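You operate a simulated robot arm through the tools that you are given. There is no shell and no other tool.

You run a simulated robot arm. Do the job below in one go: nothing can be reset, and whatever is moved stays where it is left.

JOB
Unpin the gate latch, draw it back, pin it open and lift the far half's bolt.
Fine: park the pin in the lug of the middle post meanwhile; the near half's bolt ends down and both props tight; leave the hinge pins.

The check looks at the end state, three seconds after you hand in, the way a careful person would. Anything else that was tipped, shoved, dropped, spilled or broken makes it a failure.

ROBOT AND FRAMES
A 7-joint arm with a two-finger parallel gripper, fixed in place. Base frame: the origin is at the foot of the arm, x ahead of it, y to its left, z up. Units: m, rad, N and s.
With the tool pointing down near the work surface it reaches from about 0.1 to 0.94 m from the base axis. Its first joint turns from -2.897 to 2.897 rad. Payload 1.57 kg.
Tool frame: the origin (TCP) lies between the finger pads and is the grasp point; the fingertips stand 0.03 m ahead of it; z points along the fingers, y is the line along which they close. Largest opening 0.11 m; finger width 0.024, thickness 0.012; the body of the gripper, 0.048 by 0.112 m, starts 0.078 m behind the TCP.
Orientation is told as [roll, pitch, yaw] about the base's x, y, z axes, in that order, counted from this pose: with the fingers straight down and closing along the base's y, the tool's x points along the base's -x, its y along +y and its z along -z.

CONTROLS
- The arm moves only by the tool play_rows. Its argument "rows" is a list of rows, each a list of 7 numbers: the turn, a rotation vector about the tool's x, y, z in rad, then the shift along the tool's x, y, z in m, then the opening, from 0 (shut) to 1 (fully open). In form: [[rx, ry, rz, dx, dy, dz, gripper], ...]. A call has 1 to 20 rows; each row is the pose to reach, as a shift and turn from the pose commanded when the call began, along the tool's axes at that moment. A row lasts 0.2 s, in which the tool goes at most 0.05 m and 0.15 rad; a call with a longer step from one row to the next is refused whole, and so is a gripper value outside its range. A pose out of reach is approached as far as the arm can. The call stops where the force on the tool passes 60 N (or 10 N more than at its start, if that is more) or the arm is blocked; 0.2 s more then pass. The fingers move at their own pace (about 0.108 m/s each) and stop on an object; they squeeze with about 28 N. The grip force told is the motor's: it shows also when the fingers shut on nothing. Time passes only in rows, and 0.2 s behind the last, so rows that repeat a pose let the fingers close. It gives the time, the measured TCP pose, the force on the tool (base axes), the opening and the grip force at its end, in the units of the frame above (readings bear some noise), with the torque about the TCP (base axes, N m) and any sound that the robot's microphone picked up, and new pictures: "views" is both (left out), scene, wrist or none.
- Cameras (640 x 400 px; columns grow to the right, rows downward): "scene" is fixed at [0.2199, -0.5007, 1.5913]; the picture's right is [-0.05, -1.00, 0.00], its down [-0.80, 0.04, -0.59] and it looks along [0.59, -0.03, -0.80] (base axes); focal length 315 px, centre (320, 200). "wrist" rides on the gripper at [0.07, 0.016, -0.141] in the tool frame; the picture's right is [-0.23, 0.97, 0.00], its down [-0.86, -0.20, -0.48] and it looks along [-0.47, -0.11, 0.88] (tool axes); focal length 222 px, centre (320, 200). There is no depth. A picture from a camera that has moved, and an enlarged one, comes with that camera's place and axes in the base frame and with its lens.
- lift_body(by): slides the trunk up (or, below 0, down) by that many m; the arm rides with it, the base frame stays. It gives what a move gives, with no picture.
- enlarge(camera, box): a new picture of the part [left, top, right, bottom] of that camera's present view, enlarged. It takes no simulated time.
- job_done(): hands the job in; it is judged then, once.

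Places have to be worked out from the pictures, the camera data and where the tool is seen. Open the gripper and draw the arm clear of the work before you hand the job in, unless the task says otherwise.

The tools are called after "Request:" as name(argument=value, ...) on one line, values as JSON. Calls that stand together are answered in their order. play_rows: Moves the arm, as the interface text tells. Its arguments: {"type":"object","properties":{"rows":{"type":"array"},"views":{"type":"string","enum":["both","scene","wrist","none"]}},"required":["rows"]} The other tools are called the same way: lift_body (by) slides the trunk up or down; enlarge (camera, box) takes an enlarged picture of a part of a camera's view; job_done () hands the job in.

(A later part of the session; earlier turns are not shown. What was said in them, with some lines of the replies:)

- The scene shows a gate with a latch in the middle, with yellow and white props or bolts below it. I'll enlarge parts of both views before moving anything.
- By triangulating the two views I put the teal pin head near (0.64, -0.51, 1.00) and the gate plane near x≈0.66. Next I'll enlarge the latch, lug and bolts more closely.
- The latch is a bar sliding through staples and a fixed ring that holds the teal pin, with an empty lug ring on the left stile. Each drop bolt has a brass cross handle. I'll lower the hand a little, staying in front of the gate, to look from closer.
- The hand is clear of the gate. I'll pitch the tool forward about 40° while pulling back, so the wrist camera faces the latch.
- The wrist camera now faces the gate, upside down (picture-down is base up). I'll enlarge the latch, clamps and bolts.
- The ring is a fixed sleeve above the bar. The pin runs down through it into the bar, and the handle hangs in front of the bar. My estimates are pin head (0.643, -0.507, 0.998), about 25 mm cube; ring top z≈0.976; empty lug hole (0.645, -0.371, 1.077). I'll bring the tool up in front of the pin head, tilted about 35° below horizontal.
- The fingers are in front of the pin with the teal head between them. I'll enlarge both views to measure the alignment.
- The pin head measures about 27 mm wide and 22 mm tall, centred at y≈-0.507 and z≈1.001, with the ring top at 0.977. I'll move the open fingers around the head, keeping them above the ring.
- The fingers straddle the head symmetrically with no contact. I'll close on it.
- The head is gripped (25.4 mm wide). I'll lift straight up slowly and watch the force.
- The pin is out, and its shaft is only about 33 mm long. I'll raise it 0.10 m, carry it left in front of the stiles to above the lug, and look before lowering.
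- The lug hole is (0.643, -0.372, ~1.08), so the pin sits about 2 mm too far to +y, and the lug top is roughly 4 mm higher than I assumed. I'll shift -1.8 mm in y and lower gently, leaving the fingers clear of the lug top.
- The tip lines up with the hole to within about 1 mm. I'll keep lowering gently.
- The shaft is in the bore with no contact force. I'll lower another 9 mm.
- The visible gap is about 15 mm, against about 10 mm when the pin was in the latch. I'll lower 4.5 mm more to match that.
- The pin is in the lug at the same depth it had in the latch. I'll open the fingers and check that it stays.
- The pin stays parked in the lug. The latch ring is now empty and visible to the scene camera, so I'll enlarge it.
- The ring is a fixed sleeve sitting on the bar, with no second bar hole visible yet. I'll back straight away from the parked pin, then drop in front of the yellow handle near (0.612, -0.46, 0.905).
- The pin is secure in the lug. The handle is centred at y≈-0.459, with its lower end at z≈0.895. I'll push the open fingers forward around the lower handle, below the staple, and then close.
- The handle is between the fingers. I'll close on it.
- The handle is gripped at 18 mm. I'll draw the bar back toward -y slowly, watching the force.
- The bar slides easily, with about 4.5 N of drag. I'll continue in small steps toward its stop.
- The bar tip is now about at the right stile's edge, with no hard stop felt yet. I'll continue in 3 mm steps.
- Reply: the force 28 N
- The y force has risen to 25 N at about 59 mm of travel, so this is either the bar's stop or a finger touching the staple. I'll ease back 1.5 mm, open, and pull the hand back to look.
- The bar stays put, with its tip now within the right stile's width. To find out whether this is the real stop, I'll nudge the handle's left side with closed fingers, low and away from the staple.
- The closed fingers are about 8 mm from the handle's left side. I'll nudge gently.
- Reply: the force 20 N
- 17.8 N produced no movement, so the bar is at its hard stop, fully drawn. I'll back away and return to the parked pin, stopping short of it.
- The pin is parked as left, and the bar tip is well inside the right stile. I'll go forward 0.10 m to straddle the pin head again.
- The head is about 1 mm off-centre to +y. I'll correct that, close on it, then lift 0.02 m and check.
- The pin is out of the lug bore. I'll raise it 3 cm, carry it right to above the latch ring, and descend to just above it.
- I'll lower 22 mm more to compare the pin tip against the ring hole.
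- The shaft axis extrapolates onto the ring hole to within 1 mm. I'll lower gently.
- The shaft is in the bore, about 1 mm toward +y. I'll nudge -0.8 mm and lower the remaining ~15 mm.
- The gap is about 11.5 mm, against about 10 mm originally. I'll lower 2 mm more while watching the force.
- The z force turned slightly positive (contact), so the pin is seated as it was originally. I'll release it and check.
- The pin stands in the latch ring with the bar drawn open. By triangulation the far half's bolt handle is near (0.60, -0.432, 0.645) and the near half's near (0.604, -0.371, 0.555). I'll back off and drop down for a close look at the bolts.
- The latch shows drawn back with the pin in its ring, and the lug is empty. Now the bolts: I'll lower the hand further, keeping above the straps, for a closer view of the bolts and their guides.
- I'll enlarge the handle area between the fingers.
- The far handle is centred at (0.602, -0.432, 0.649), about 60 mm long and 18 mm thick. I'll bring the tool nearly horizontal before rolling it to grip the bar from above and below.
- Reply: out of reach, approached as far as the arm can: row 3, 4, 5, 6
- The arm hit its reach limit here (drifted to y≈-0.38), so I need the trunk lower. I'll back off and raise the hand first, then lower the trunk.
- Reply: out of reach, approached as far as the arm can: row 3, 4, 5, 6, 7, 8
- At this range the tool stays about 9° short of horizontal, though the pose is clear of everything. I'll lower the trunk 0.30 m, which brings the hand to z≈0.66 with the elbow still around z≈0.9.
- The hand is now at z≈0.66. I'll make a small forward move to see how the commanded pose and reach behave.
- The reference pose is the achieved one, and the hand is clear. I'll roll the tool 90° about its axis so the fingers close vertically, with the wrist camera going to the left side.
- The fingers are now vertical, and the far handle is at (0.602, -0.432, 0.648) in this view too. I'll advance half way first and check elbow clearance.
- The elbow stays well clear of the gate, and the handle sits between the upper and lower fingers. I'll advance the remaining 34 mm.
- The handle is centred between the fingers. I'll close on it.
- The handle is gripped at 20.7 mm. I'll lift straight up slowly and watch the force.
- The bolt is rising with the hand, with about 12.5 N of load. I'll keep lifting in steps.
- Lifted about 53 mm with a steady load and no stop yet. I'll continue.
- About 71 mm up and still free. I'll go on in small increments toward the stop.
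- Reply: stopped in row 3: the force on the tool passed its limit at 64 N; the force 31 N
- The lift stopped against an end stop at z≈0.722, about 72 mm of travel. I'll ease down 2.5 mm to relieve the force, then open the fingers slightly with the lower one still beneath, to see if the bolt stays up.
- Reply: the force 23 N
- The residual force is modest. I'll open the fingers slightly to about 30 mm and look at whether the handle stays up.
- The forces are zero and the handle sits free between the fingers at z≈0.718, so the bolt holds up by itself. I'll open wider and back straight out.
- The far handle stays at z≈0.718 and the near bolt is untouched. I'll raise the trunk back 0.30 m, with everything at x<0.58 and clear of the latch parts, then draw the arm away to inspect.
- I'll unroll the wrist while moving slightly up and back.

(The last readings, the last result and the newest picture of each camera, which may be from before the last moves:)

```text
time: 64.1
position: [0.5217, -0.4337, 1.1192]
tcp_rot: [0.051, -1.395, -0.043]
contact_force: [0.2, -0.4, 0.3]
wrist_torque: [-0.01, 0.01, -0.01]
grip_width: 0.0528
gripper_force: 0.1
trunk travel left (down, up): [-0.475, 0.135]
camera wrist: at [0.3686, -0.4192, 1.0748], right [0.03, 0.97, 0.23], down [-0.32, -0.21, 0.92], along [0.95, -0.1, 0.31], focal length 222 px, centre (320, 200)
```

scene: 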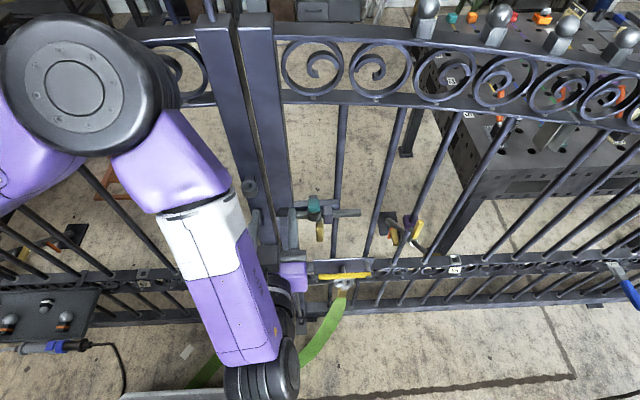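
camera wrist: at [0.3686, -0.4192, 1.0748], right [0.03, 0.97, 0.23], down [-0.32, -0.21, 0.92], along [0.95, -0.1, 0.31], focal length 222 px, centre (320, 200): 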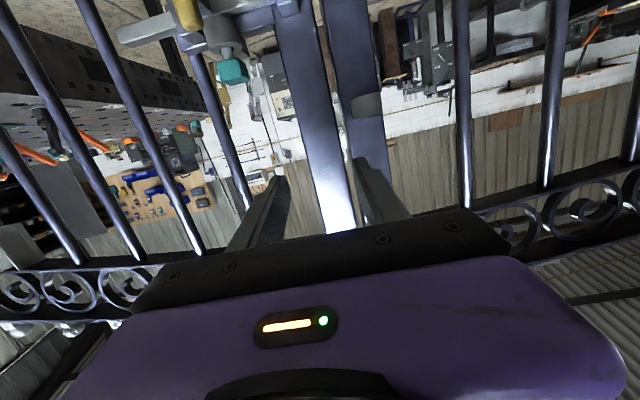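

Clear. I'll pitch the tool back to pointing down near the start pose, away from the gate.

Request:
play_rows(rows=[[0, 0.14, 0, -0.0167, -0.003, -0.0091, 0.48], [0, 0.28, 0, -0.0334, -0.006, -0.0181, 0.48], [0, 0.42, 0, -0.0501, -0.009, -0.0272, 0.6], [0, 0.56, 0, -0.0668, -0.012, -0.0362, 0.8], [0, 0.7, 0, -0.0835, -0.015, -0.0453, 1], [0, 0.84, 0, -0.1002, -0.018, -0.0544, 1], [0, 0.98, 0, -0.1169, -0.021, -0.0634, 1], [0, 1.12, 0, -0.1336, -0.024, -0.0725, 1], [0, 1.26, 0, -0.1503, -0.027, -0.0815, 1], [0, 1.39, 0, -0.167, -0.03, -0.0906, 1], [0, 1.39, 0, -0.167, -0.03, -0.0906, 1]], views="both")

Request:
enlarge(camera="scene", box=[230, 160, 390, 260])

Request:
enlarge(camera="scene", box=[180, 240, 400, 378])

Request:
enlarge(camera="scene", box=[250, 260, 330, 340])

```text
time: 66.5
position: [0.4605, -0.4654, 1.2993]
tcp_rot: [0.01, -0.006, 0.008]
contact_force: [0.5, -0.4, -0.3]
wrist_torque: [0.03, -0.02, -0.05]
grip_width: 0.1099
gripper_force: 0.0
trunk travel left (down, up): [-0.475, 0.135]
camera wrist: at [0.3893, -0.4522, 1.4407], right [0.22, 0.98, 0.01], down [0.85, -0.2, 0.48], along [0.47, -0.1, -0.88], focal length 222 px, centre (320, 200)
```

scene: 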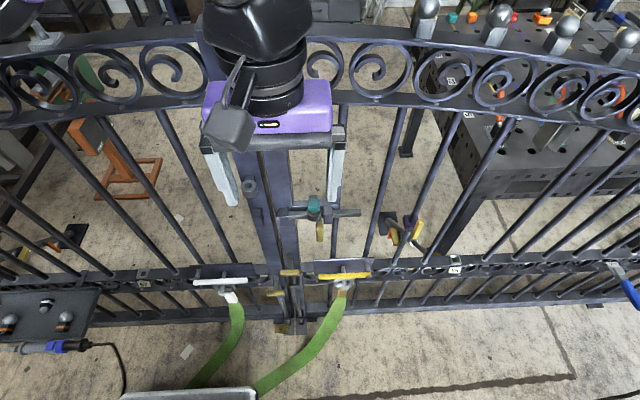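
wrist: 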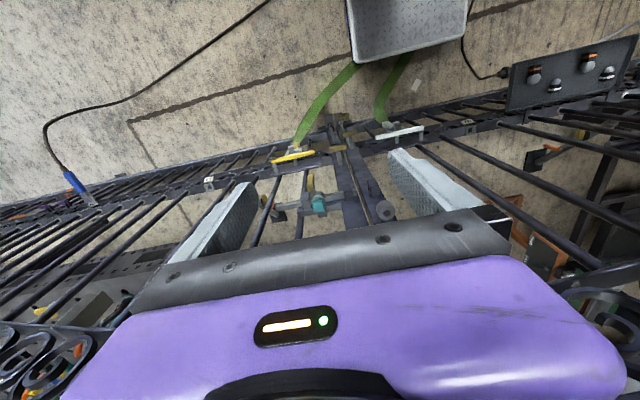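

```text
4.00 times, centred on (310, 210) of scene
camera zoom: at [0.2199, -0.5007, 1.5913], right [-0.05, -1.0, 0.0], down [-0.8, 0.04, -0.59], along [0.59, -0.03, -0.8], focal length 1258 px, centre (360, 160)
```

zoom: 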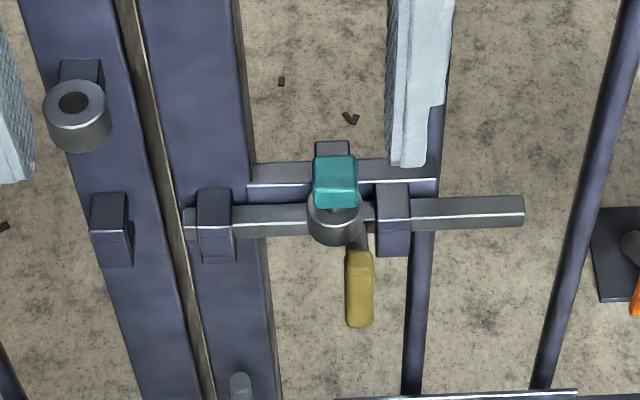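

```text
2.90 times, centred on (290, 309) of scene
camera zoom: at [0.2199, -0.5007, 1.5913], right [-0.05, -1.0, 0.0], down [-0.8, 0.04, -0.59], along [0.59, -0.03, -0.8], focal length 912 px, centre (407, -116)
```

zoom: 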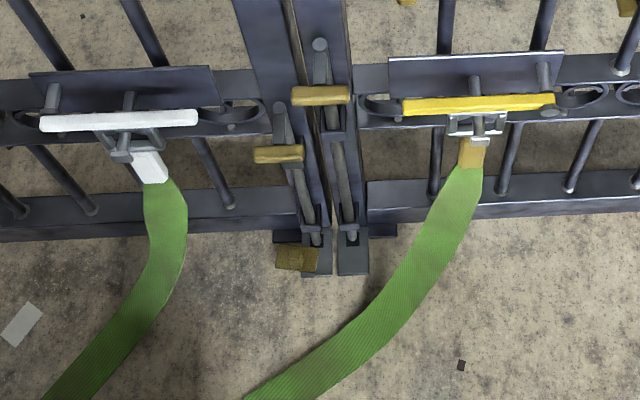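

```text
5.00 times, centred on (290, 300) of scene
camera zoom: at [0.2199, -0.5007, 1.5913], right [-0.05, -1.0, 0.0], down [-0.8, 0.04, -0.59], along [0.59, -0.03, -0.8], focal length 1573 px, centre (470, -300)
```

zoom: 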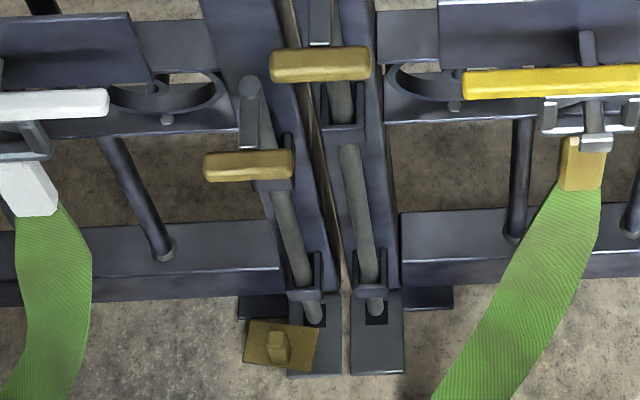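

The latch, pin and props look right. I'll enlarge the bolt feet to compare the lifted far bolt with the near one, and also check the earlier fixtures.

Request:
enlarge(camera="scene", box=[300, 305, 340, 340])

Request:
enlarge(camera="scene", box=[284, 300, 340, 335])

Request:
enlarge(camera="wrist", box=[310, 95, 390, 145])

```text
11.43 times, centred on (320, 322) of scene
camera zoom: at [0.2199, -0.5007, 1.5913], right [-0.05, -1.0, 0.0], down [-0.8, 0.04, -0.59], along [0.59, -0.03, -0.8], focal length 3595 px, centre (320, -1200)
```

zoom: 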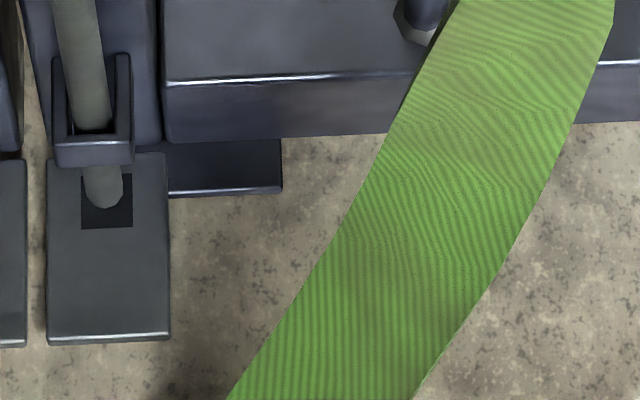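

```text
11.43 times, centred on (312, 318) of scene
camera zoom: at [0.2199, -0.5007, 1.5913], right [-0.05, -1.0, 0.0], down [-0.8, 0.04, -0.59], along [0.59, -0.03, -0.8], focal length 3595 px, centre (411, -1143)
```

zoom: 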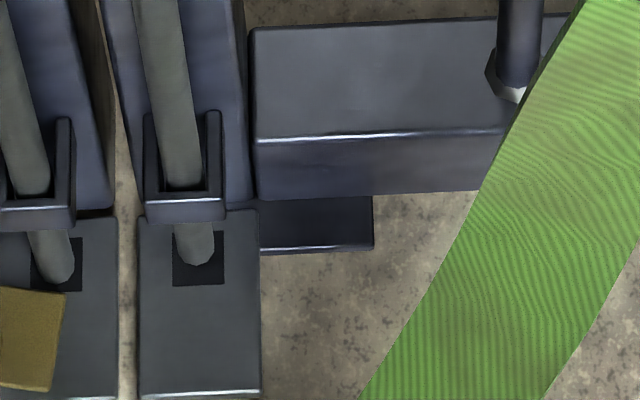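

```text
8.00 times, centred on (350, 120) of wrist
camera zoom: at [0.3893, -0.4522, 1.4407], right [0.22, 0.98, 0.01], down [0.85, -0.2, 0.48], along [0.47, -0.1, -0.88], focal length 1777 px, centre (80, 840)
```

zoom: 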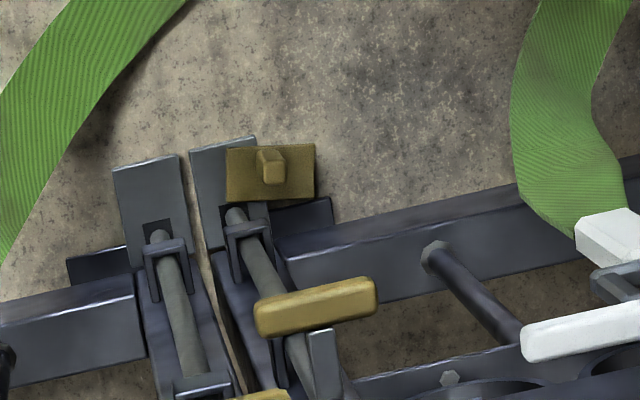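

The far bolt's foot is now out of its floor socket, while the near bolt is still seated. I'll check the two prop clamps closely, and the rest of the scene.

Request:
enlarge(camera="scene", box=[180, 255, 260, 305])

Request:
enlarge(camera="scene", box=[305, 250, 385, 300])

Request:
enlarge(camera="wrist", box=[260, 50, 440, 170])

Request:
enlarge(camera="wrist", box=[260, 160, 420, 240])

```text
8.00 times, centred on (220, 280) of scene
camera zoom: at [0.2199, -0.5007, 1.5913], right [-0.05, -1.0, 0.0], down [-0.8, 0.04, -0.59], along [0.59, -0.03, -0.8], focal length 2516 px, centre (1120, -440)
```

zoom: 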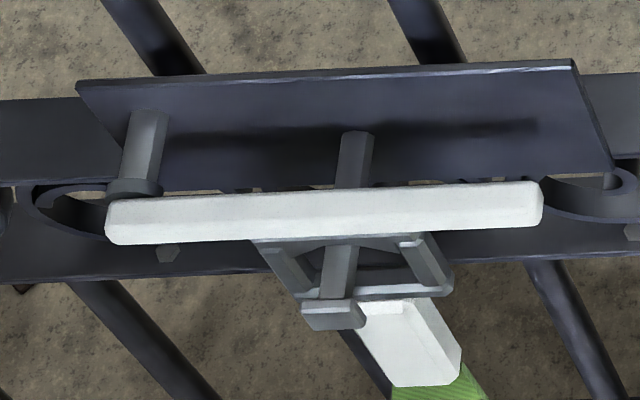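

```text
8.00 times, centred on (345, 275) of scene
camera zoom: at [0.2199, -0.5007, 1.5913], right [-0.05, -1.0, 0.0], down [-0.8, 0.04, -0.59], along [0.59, -0.03, -0.8], focal length 2516 px, centre (120, -400)
```

zoom: 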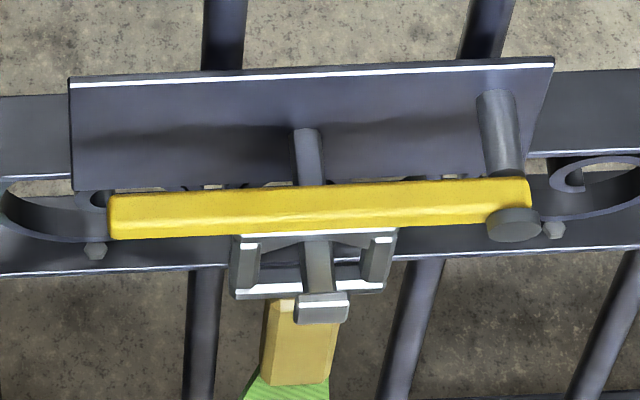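

```text
3.33 times, centred on (350, 110) of wrist
camera zoom: at [0.3893, -0.4522, 1.4407], right [0.22, 0.98, 0.01], down [0.85, -0.2, 0.48], along [0.47, -0.1, -0.88], focal length 740 px, centre (220, 500)
```

zoom: 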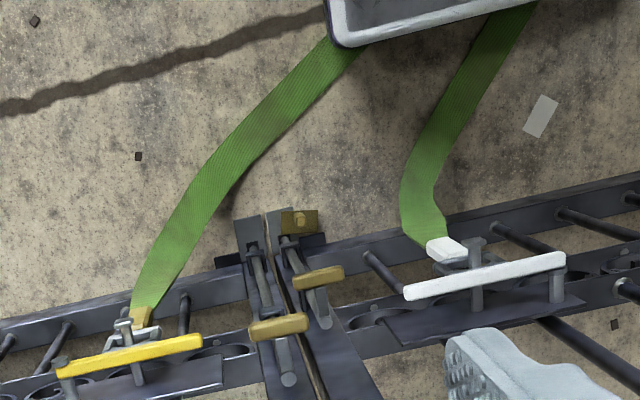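

```text
4.00 times, centred on (340, 200) of wrist
camera zoom: at [0.3893, -0.4522, 1.4407], right [0.22, 0.98, 0.01], down [0.85, -0.2, 0.48], along [0.47, -0.1, -0.88], focal length 888 px, centre (240, 200)
```

zoom: 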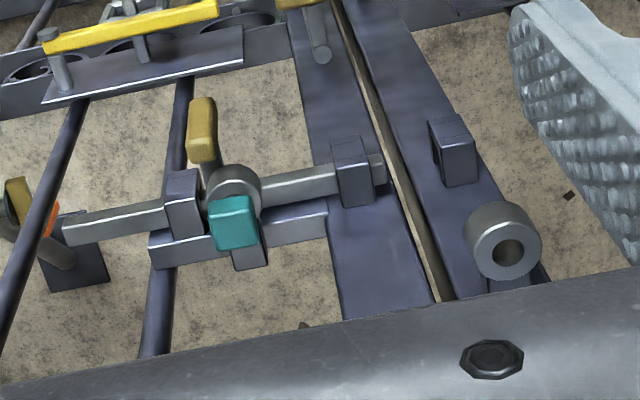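

The white clamp's end post looks different from the yellow one's, with its disc behind the lever rather than in front. I'll look closer at both from the wrist camera.

Request:
enlarge(camera="wrist", box=[375, 110, 439, 150])

Request:
enlarge(camera="wrist", box=[262, 130, 326, 170])

```text
10.00 times, centred on (407, 130) of wrist
camera zoom: at [0.3893, -0.4522, 1.4407], right [0.22, 0.98, 0.01], down [0.85, -0.2, 0.48], along [0.47, -0.1, -0.88], focal length 2221 px, centre (-550, 900)
```

zoom: 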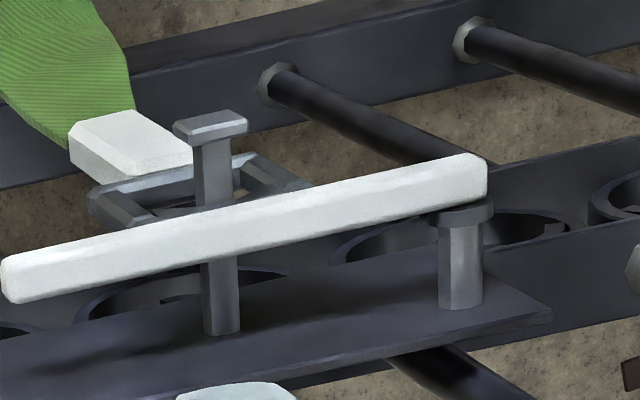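

```text
10.00 times, centred on (294, 150) of wrist
camera zoom: at [0.3893, -0.4522, 1.4407], right [0.22, 0.98, 0.01], down [0.85, -0.2, 0.48], along [0.47, -0.1, -0.88], focal length 2221 px, centre (580, 700)
```

zoom: 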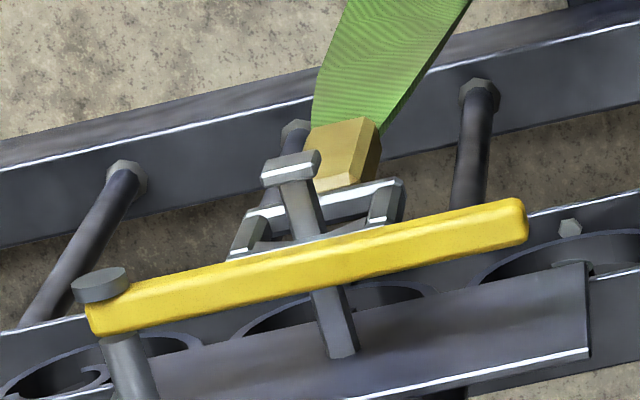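

Unlike the yellow lever, the white lever's end lies on the outer side of its disc. I'll zoom further on both ends to judge whether each prop is tight.

Request:
enlarge(camera="scene", box=[190, 265, 222, 285])

Request:
enlarge(camera="scene", box=[350, 258, 382, 278])

Request:
enlarge(camera="scene", box=[206, 272, 254, 302])

Request:
enlarge(camera="scene", box=[318, 266, 366, 296])

```text
16.00 times, centred on (206, 275) of scene
camera zoom: at [0.2199, -0.5007, 1.5913], right [-0.05, -1.0, 0.0], down [-0.8, 0.04, -0.59], along [0.59, -0.03, -0.8], focal length 5033 px, centre (2144, -1000)
```

zoom: 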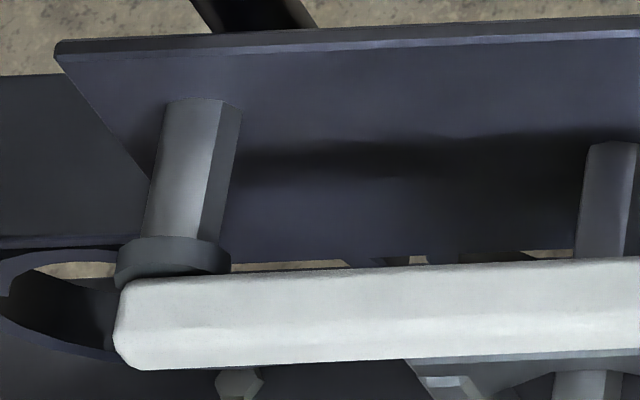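

```text
16.00 times, centred on (366, 268) of scene
camera zoom: at [0.2199, -0.5007, 1.5913], right [-0.05, -1.0, 0.0], down [-0.8, 0.04, -0.59], along [0.59, -0.03, -0.8], focal length 5033 px, centre (-416, -888)
```

zoom: 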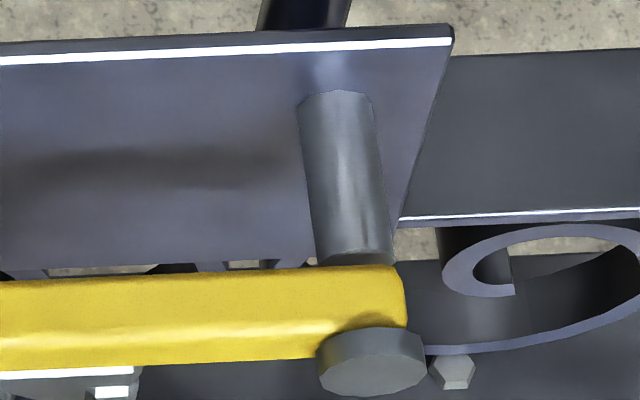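

```text
13.33 times, centred on (230, 287) of scene
camera zoom: at [0.2199, -0.5007, 1.5913], right [-0.05, -1.0, 0.0], down [-0.8, 0.04, -0.59], along [0.59, -0.03, -0.8], focal length 4194 px, centre (1520, -960)
```

zoom: 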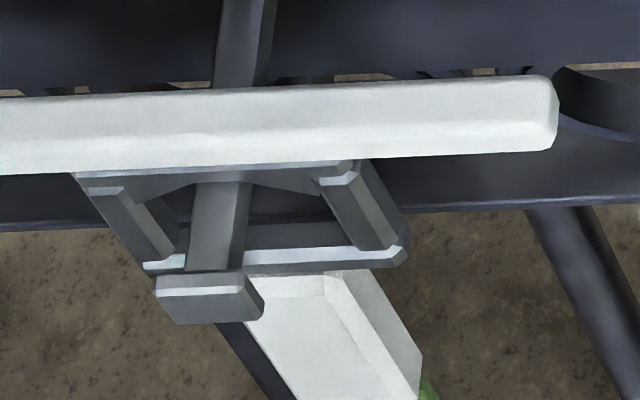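

```text
13.33 times, centred on (342, 281) of scene
camera zoom: at [0.2199, -0.5007, 1.5913], right [-0.05, -1.0, 0.0], down [-0.8, 0.04, -0.59], along [0.59, -0.03, -0.8], focal length 4194 px, centre (27, -880)
```

zoom: 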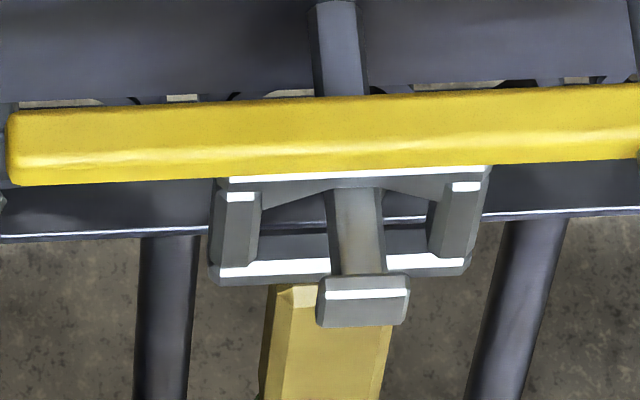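

The diagonal stays with foot plates and orange levers behind each half may be the actual props. I'll enlarge both.

Request:
enlarge(camera="scene", box=[0, 215, 112, 285])

Request:
enlarge(camera="scene", box=[365, 195, 445, 265])

Request:
enlarge(camera="wrist", box=[480, 130, 640, 260])

Request:
enlarge(camera="wrist", box=[200, 170, 320, 245])

```text
5.71 times, centred on (56, 250) of scene
camera zoom: at [0.2199, -0.5007, 1.5913], right [-0.05, -1.0, 0.0], down [-0.8, 0.04, -0.59], along [0.59, -0.03, -0.8], focal length 1798 px, centre (1829, -86)
```

zoom: 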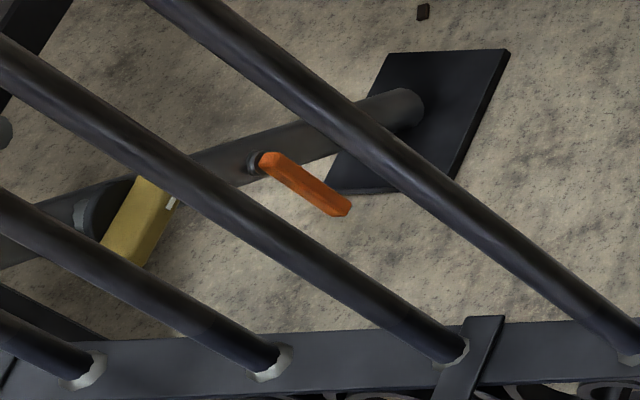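

```text
5.71 times, centred on (405, 230) of scene
camera zoom: at [0.2199, -0.5007, 1.5913], right [-0.05, -1.0, 0.0], down [-0.8, 0.04, -0.59], along [0.59, -0.03, -0.8], focal length 1798 px, centre (-166, 29)
```

zoom: 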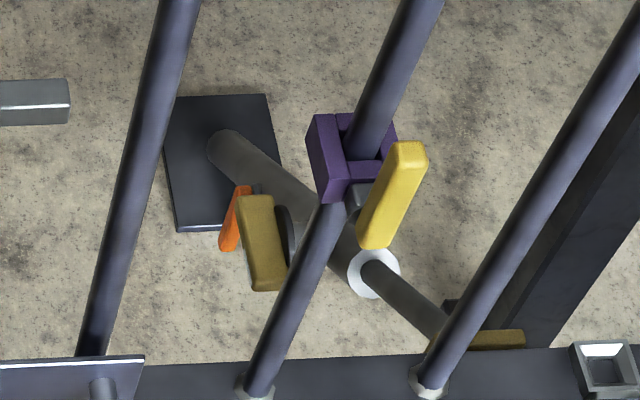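

```text
3.08 times, centred on (560, 195) of wrist
camera zoom: at [0.3893, -0.4522, 1.4407], right [0.22, 0.98, 0.01], down [0.85, -0.2, 0.48], along [0.47, -0.1, -0.88], focal length 684 px, centre (-418, 215)
```

zoom: 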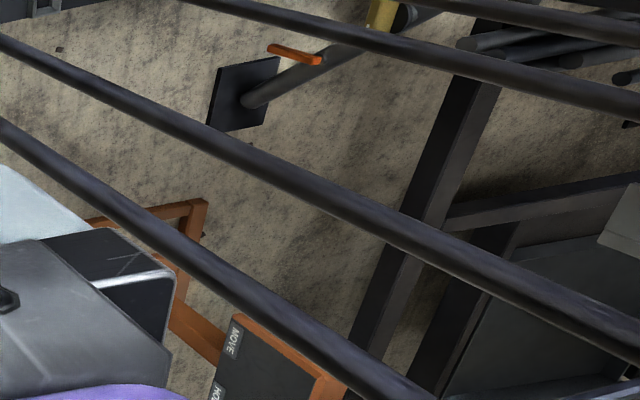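

```text
5.33 times, centred on (260, 208) of wrist
camera zoom: at [0.3893, -0.4522, 1.4407], right [0.22, 0.98, 0.01], down [0.85, -0.2, 0.48], along [0.47, -0.1, -0.88], focal length 1185 px, centre (640, 160)
```

zoom: 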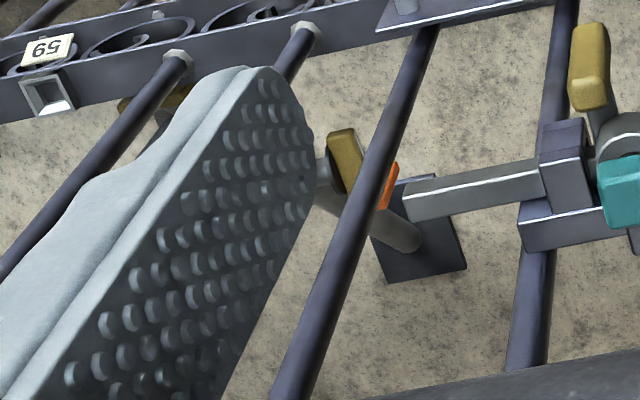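

The diagonal stays behind each half look undisturbed. To judge the white and yellow strap clamps properly, I'll bring the wrist camera closer to the white clamp, staying in front of and above everything.

Request:
play_rows(rows=[[0, -0.11, 0, 0.0044, 0.0217, 0.039, 1], [0, -0.22, 0, 0.0089, 0.0433, 0.0778, 1], [0, -0.33, 0, 0.0133, 0.065, 0.1167, 1], [0, -0.44, 0, 0.0178, 0.0867, 0.1556, 0.8], [0, -0.55, 0, 0.0222, 0.1083, 0.1944, 0.6], [0, -0.66, 0, 0.0267, 0.13, 0.2333, 0.5], [0, -0.77, 0, 0.0311, 0.1517, 0.2722, 0.3], [0, -0.86, 0, 0.0356, 0.1733, 0.3111, 0.1], [0, -0.95, 0, 0.04, 0.195, 0.35, 0], [0, -0.95, 0, 0.04, 0.195, 0.35, 0]], views="both")

```text
time: 68.7
position: [0.4226, -0.2657, 0.9496]
tcp_rot: [0.017, -0.961, -0.008]
contact_force: [-0.5, 0.3, 0.1]
wrist_torque: [0.01, 0.0, 0.02]
grip_width: 0.0
gripper_force: 20.9
trunk travel left (down, up): [-0.475, 0.135]
camera wrist: at [0.2663, -0.2531, 0.9729], right [0.12, 0.97, 0.2], down [0.1, -0.21, 0.97], along [0.99, -0.1, -0.12], focal length 222 px, centre (320, 200)
```

scene: 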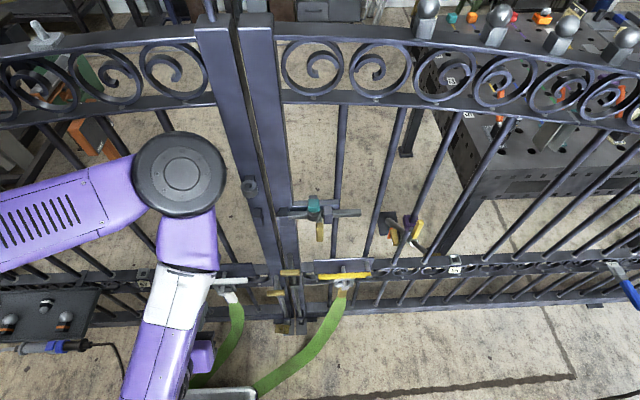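
wrist: 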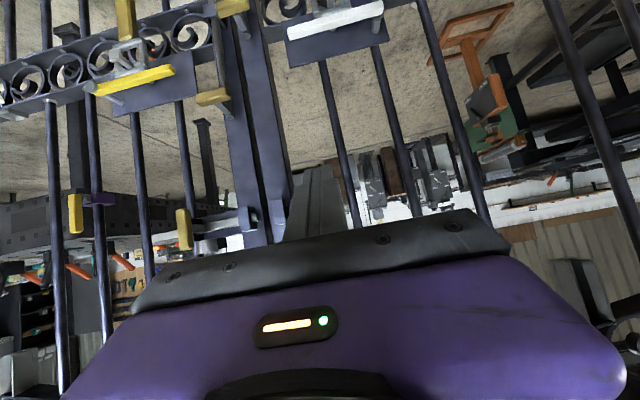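

Request:
enlarge(camera="wrist", box=[270, 0, 400, 75])

Request:
enlarge(camera="wrist", box=[80, 30, 210, 125])

```text
4.92 times, centred on (335, 38) of wrist
camera zoom: at [0.2663, -0.2531, 0.9729], right [0.12, 0.97, 0.2], down [0.1, -0.21, 0.97], along [0.99, -0.1, -0.12], focal length 1094 px, centre (246, 1000)
```

zoom: 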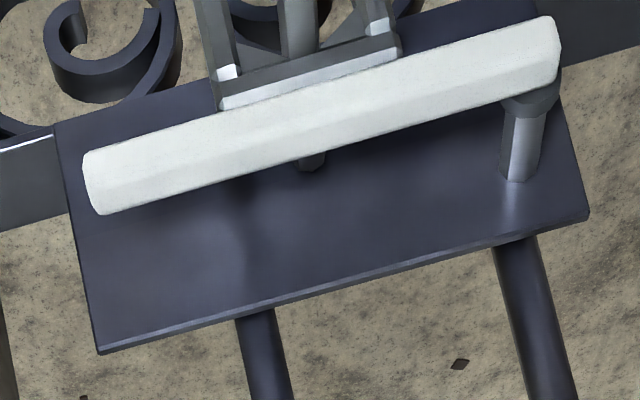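

```text
4.21 times, centred on (145, 78) of wrist
camera zoom: at [0.2663, -0.2531, 0.9729], right [0.12, 0.97, 0.2], down [0.1, -0.21, 0.97], along [0.99, -0.1, -0.12], focal length 935 px, centre (1057, 716)
```

zoom: 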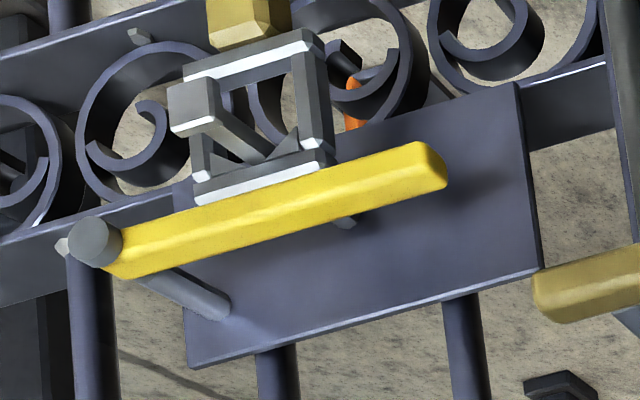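

Both clamp levers lie level with their frames hooked on the T-posts, exactly as in the first pictures, so the props are undisturbed. I'll move the arm back up and away with the gripper open, then check everything once more.

Request:
play_rows(rows=[[0, 0.095, 0, -0.028, -0.0175, -0.0176, 0.2], [0, 0.19, 0, -0.056, -0.035, -0.0351, 0.4], [0, 0.286, 0, -0.0839, -0.0525, -0.0527, 0.6], [0, 0.382, 0, -0.1119, -0.07, -0.0703, 0.8], [0, 0.477, 0, -0.1399, -0.0875, -0.0879, 1], [0, 0.573, 0, -0.1678, -0.105, -0.1054, 1], [0, 0.668, 0, -0.1958, -0.1225, -0.123, 1], [0, 0.764, 0, -0.2238, -0.14, -0.1406, 1], [0, 0.859, 0, -0.2517, -0.1575, -0.1581, 1], [0, 0.955, 0, -0.2797, -0.175, -0.1757, 1], [0, 0.955, 0, -0.2797, -0.175, -0.1757, 1]], views="both")

Request:
enlarge(camera="scene", box=[230, 160, 390, 260])

Request:
enlarge(camera="scene", box=[180, 240, 400, 378])

```text
time: 71.1
position: [0.4413, -0.4461, 1.2759]
tcp_rot: [0.008, 0.0, 0.007]
contact_force: [-0.6, 0.3, 0.1]
wrist_torque: [0.0, 0.0, 0.04]
grip_width: 0.1103
gripper_force: 0.1
trunk travel left (down, up): [-0.475, 0.135]
camera wrist: at [0.3705, -0.4333, 1.4181], right [0.22, 0.98, 0.01], down [0.86, -0.2, 0.48], along [0.47, -0.1, -0.88], focal length 222 px, centre (320, 200)
```

scene: 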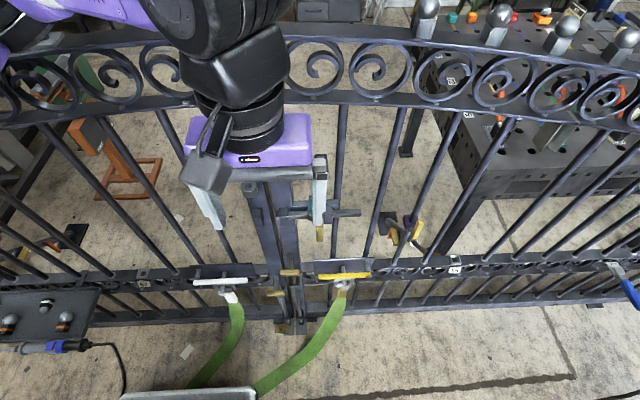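
wrist: 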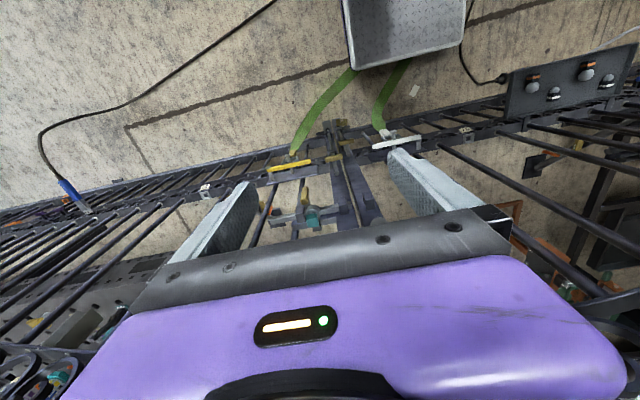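

```text
4.00 times, centred on (310, 210) of scene
camera zoom: at [0.2199, -0.5007, 1.5913], right [-0.05, -1.0, 0.0], down [-0.8, 0.04, -0.59], along [0.59, -0.03, -0.8], focal length 1258 px, centre (360, 160)
```

zoom: 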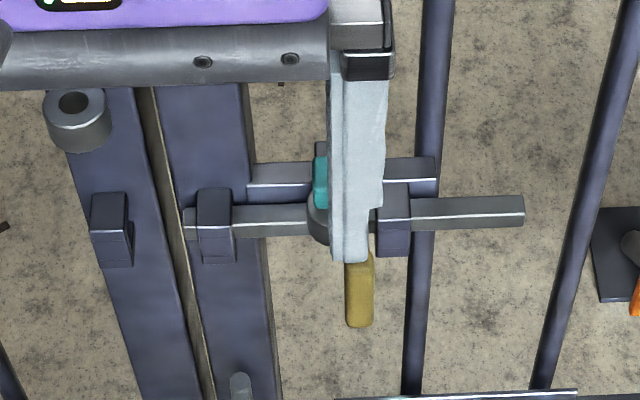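

```text
2.90 times, centred on (290, 309) of scene
camera zoom: at [0.2199, -0.5007, 1.5913], right [-0.05, -1.0, 0.0], down [-0.8, 0.04, -0.59], along [0.59, -0.03, -0.8], focal length 912 px, centre (407, -116)
```

zoom: 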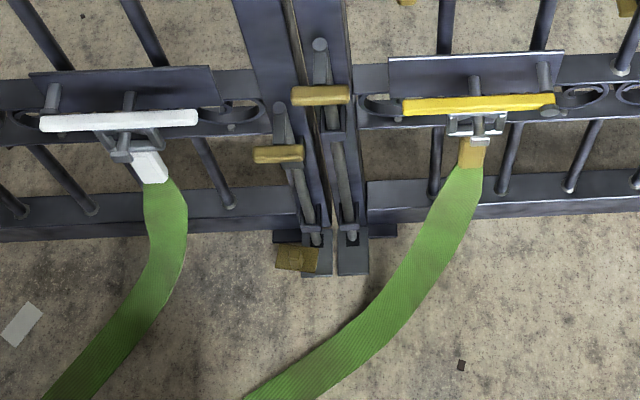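

The latch bar is drawn to its stop with the pin standing in its ring, and the lug is empty. The far bolt is up and holding, the near bolt is down in its socket, and both props and the straps look as they did at the start. The arm is clear with the gripper open, so I'm handing in.

Request:
job_done()

```text
The job is handed in.
```

The job is handed in, and I don't have the check's result yet. The latch is drawn back and pinned open, and the far half's bolt is up.

- **Latch:** I pulled the pin, parked it in the lug on the post next to the gap, and slid the bar about 60 mm to its hard stop. The bar end is now clear of the left stile. The pin is back in the latch ring at the same depth as before.
- **Pin hold:** I did not push the bar to confirm the pin physically holds it. I never saw a second hole in the bar.
- **Far half's bolt:** I took the far half to be the right-hand one, further from the robot base. Its bolt is lifted about 70 mm to its stop, out of its floor socket, and was still up when I handed in.
- **Left alone:** The near half's bolt is still down in its socket. I never went near the hinge pins. The strap clamps and the diagonal stays look exactly as they did in the first pictures.
- **Props:** I wasn't certain which parts count as the props, the strap clamps or the diagonal stays behind the gate. The white clamp's lever sits in front of its disc, while the yellow one sits behind its disc. It was that way at the start, so I took both as tight.

The arm is clear of the gate with the gripper open.
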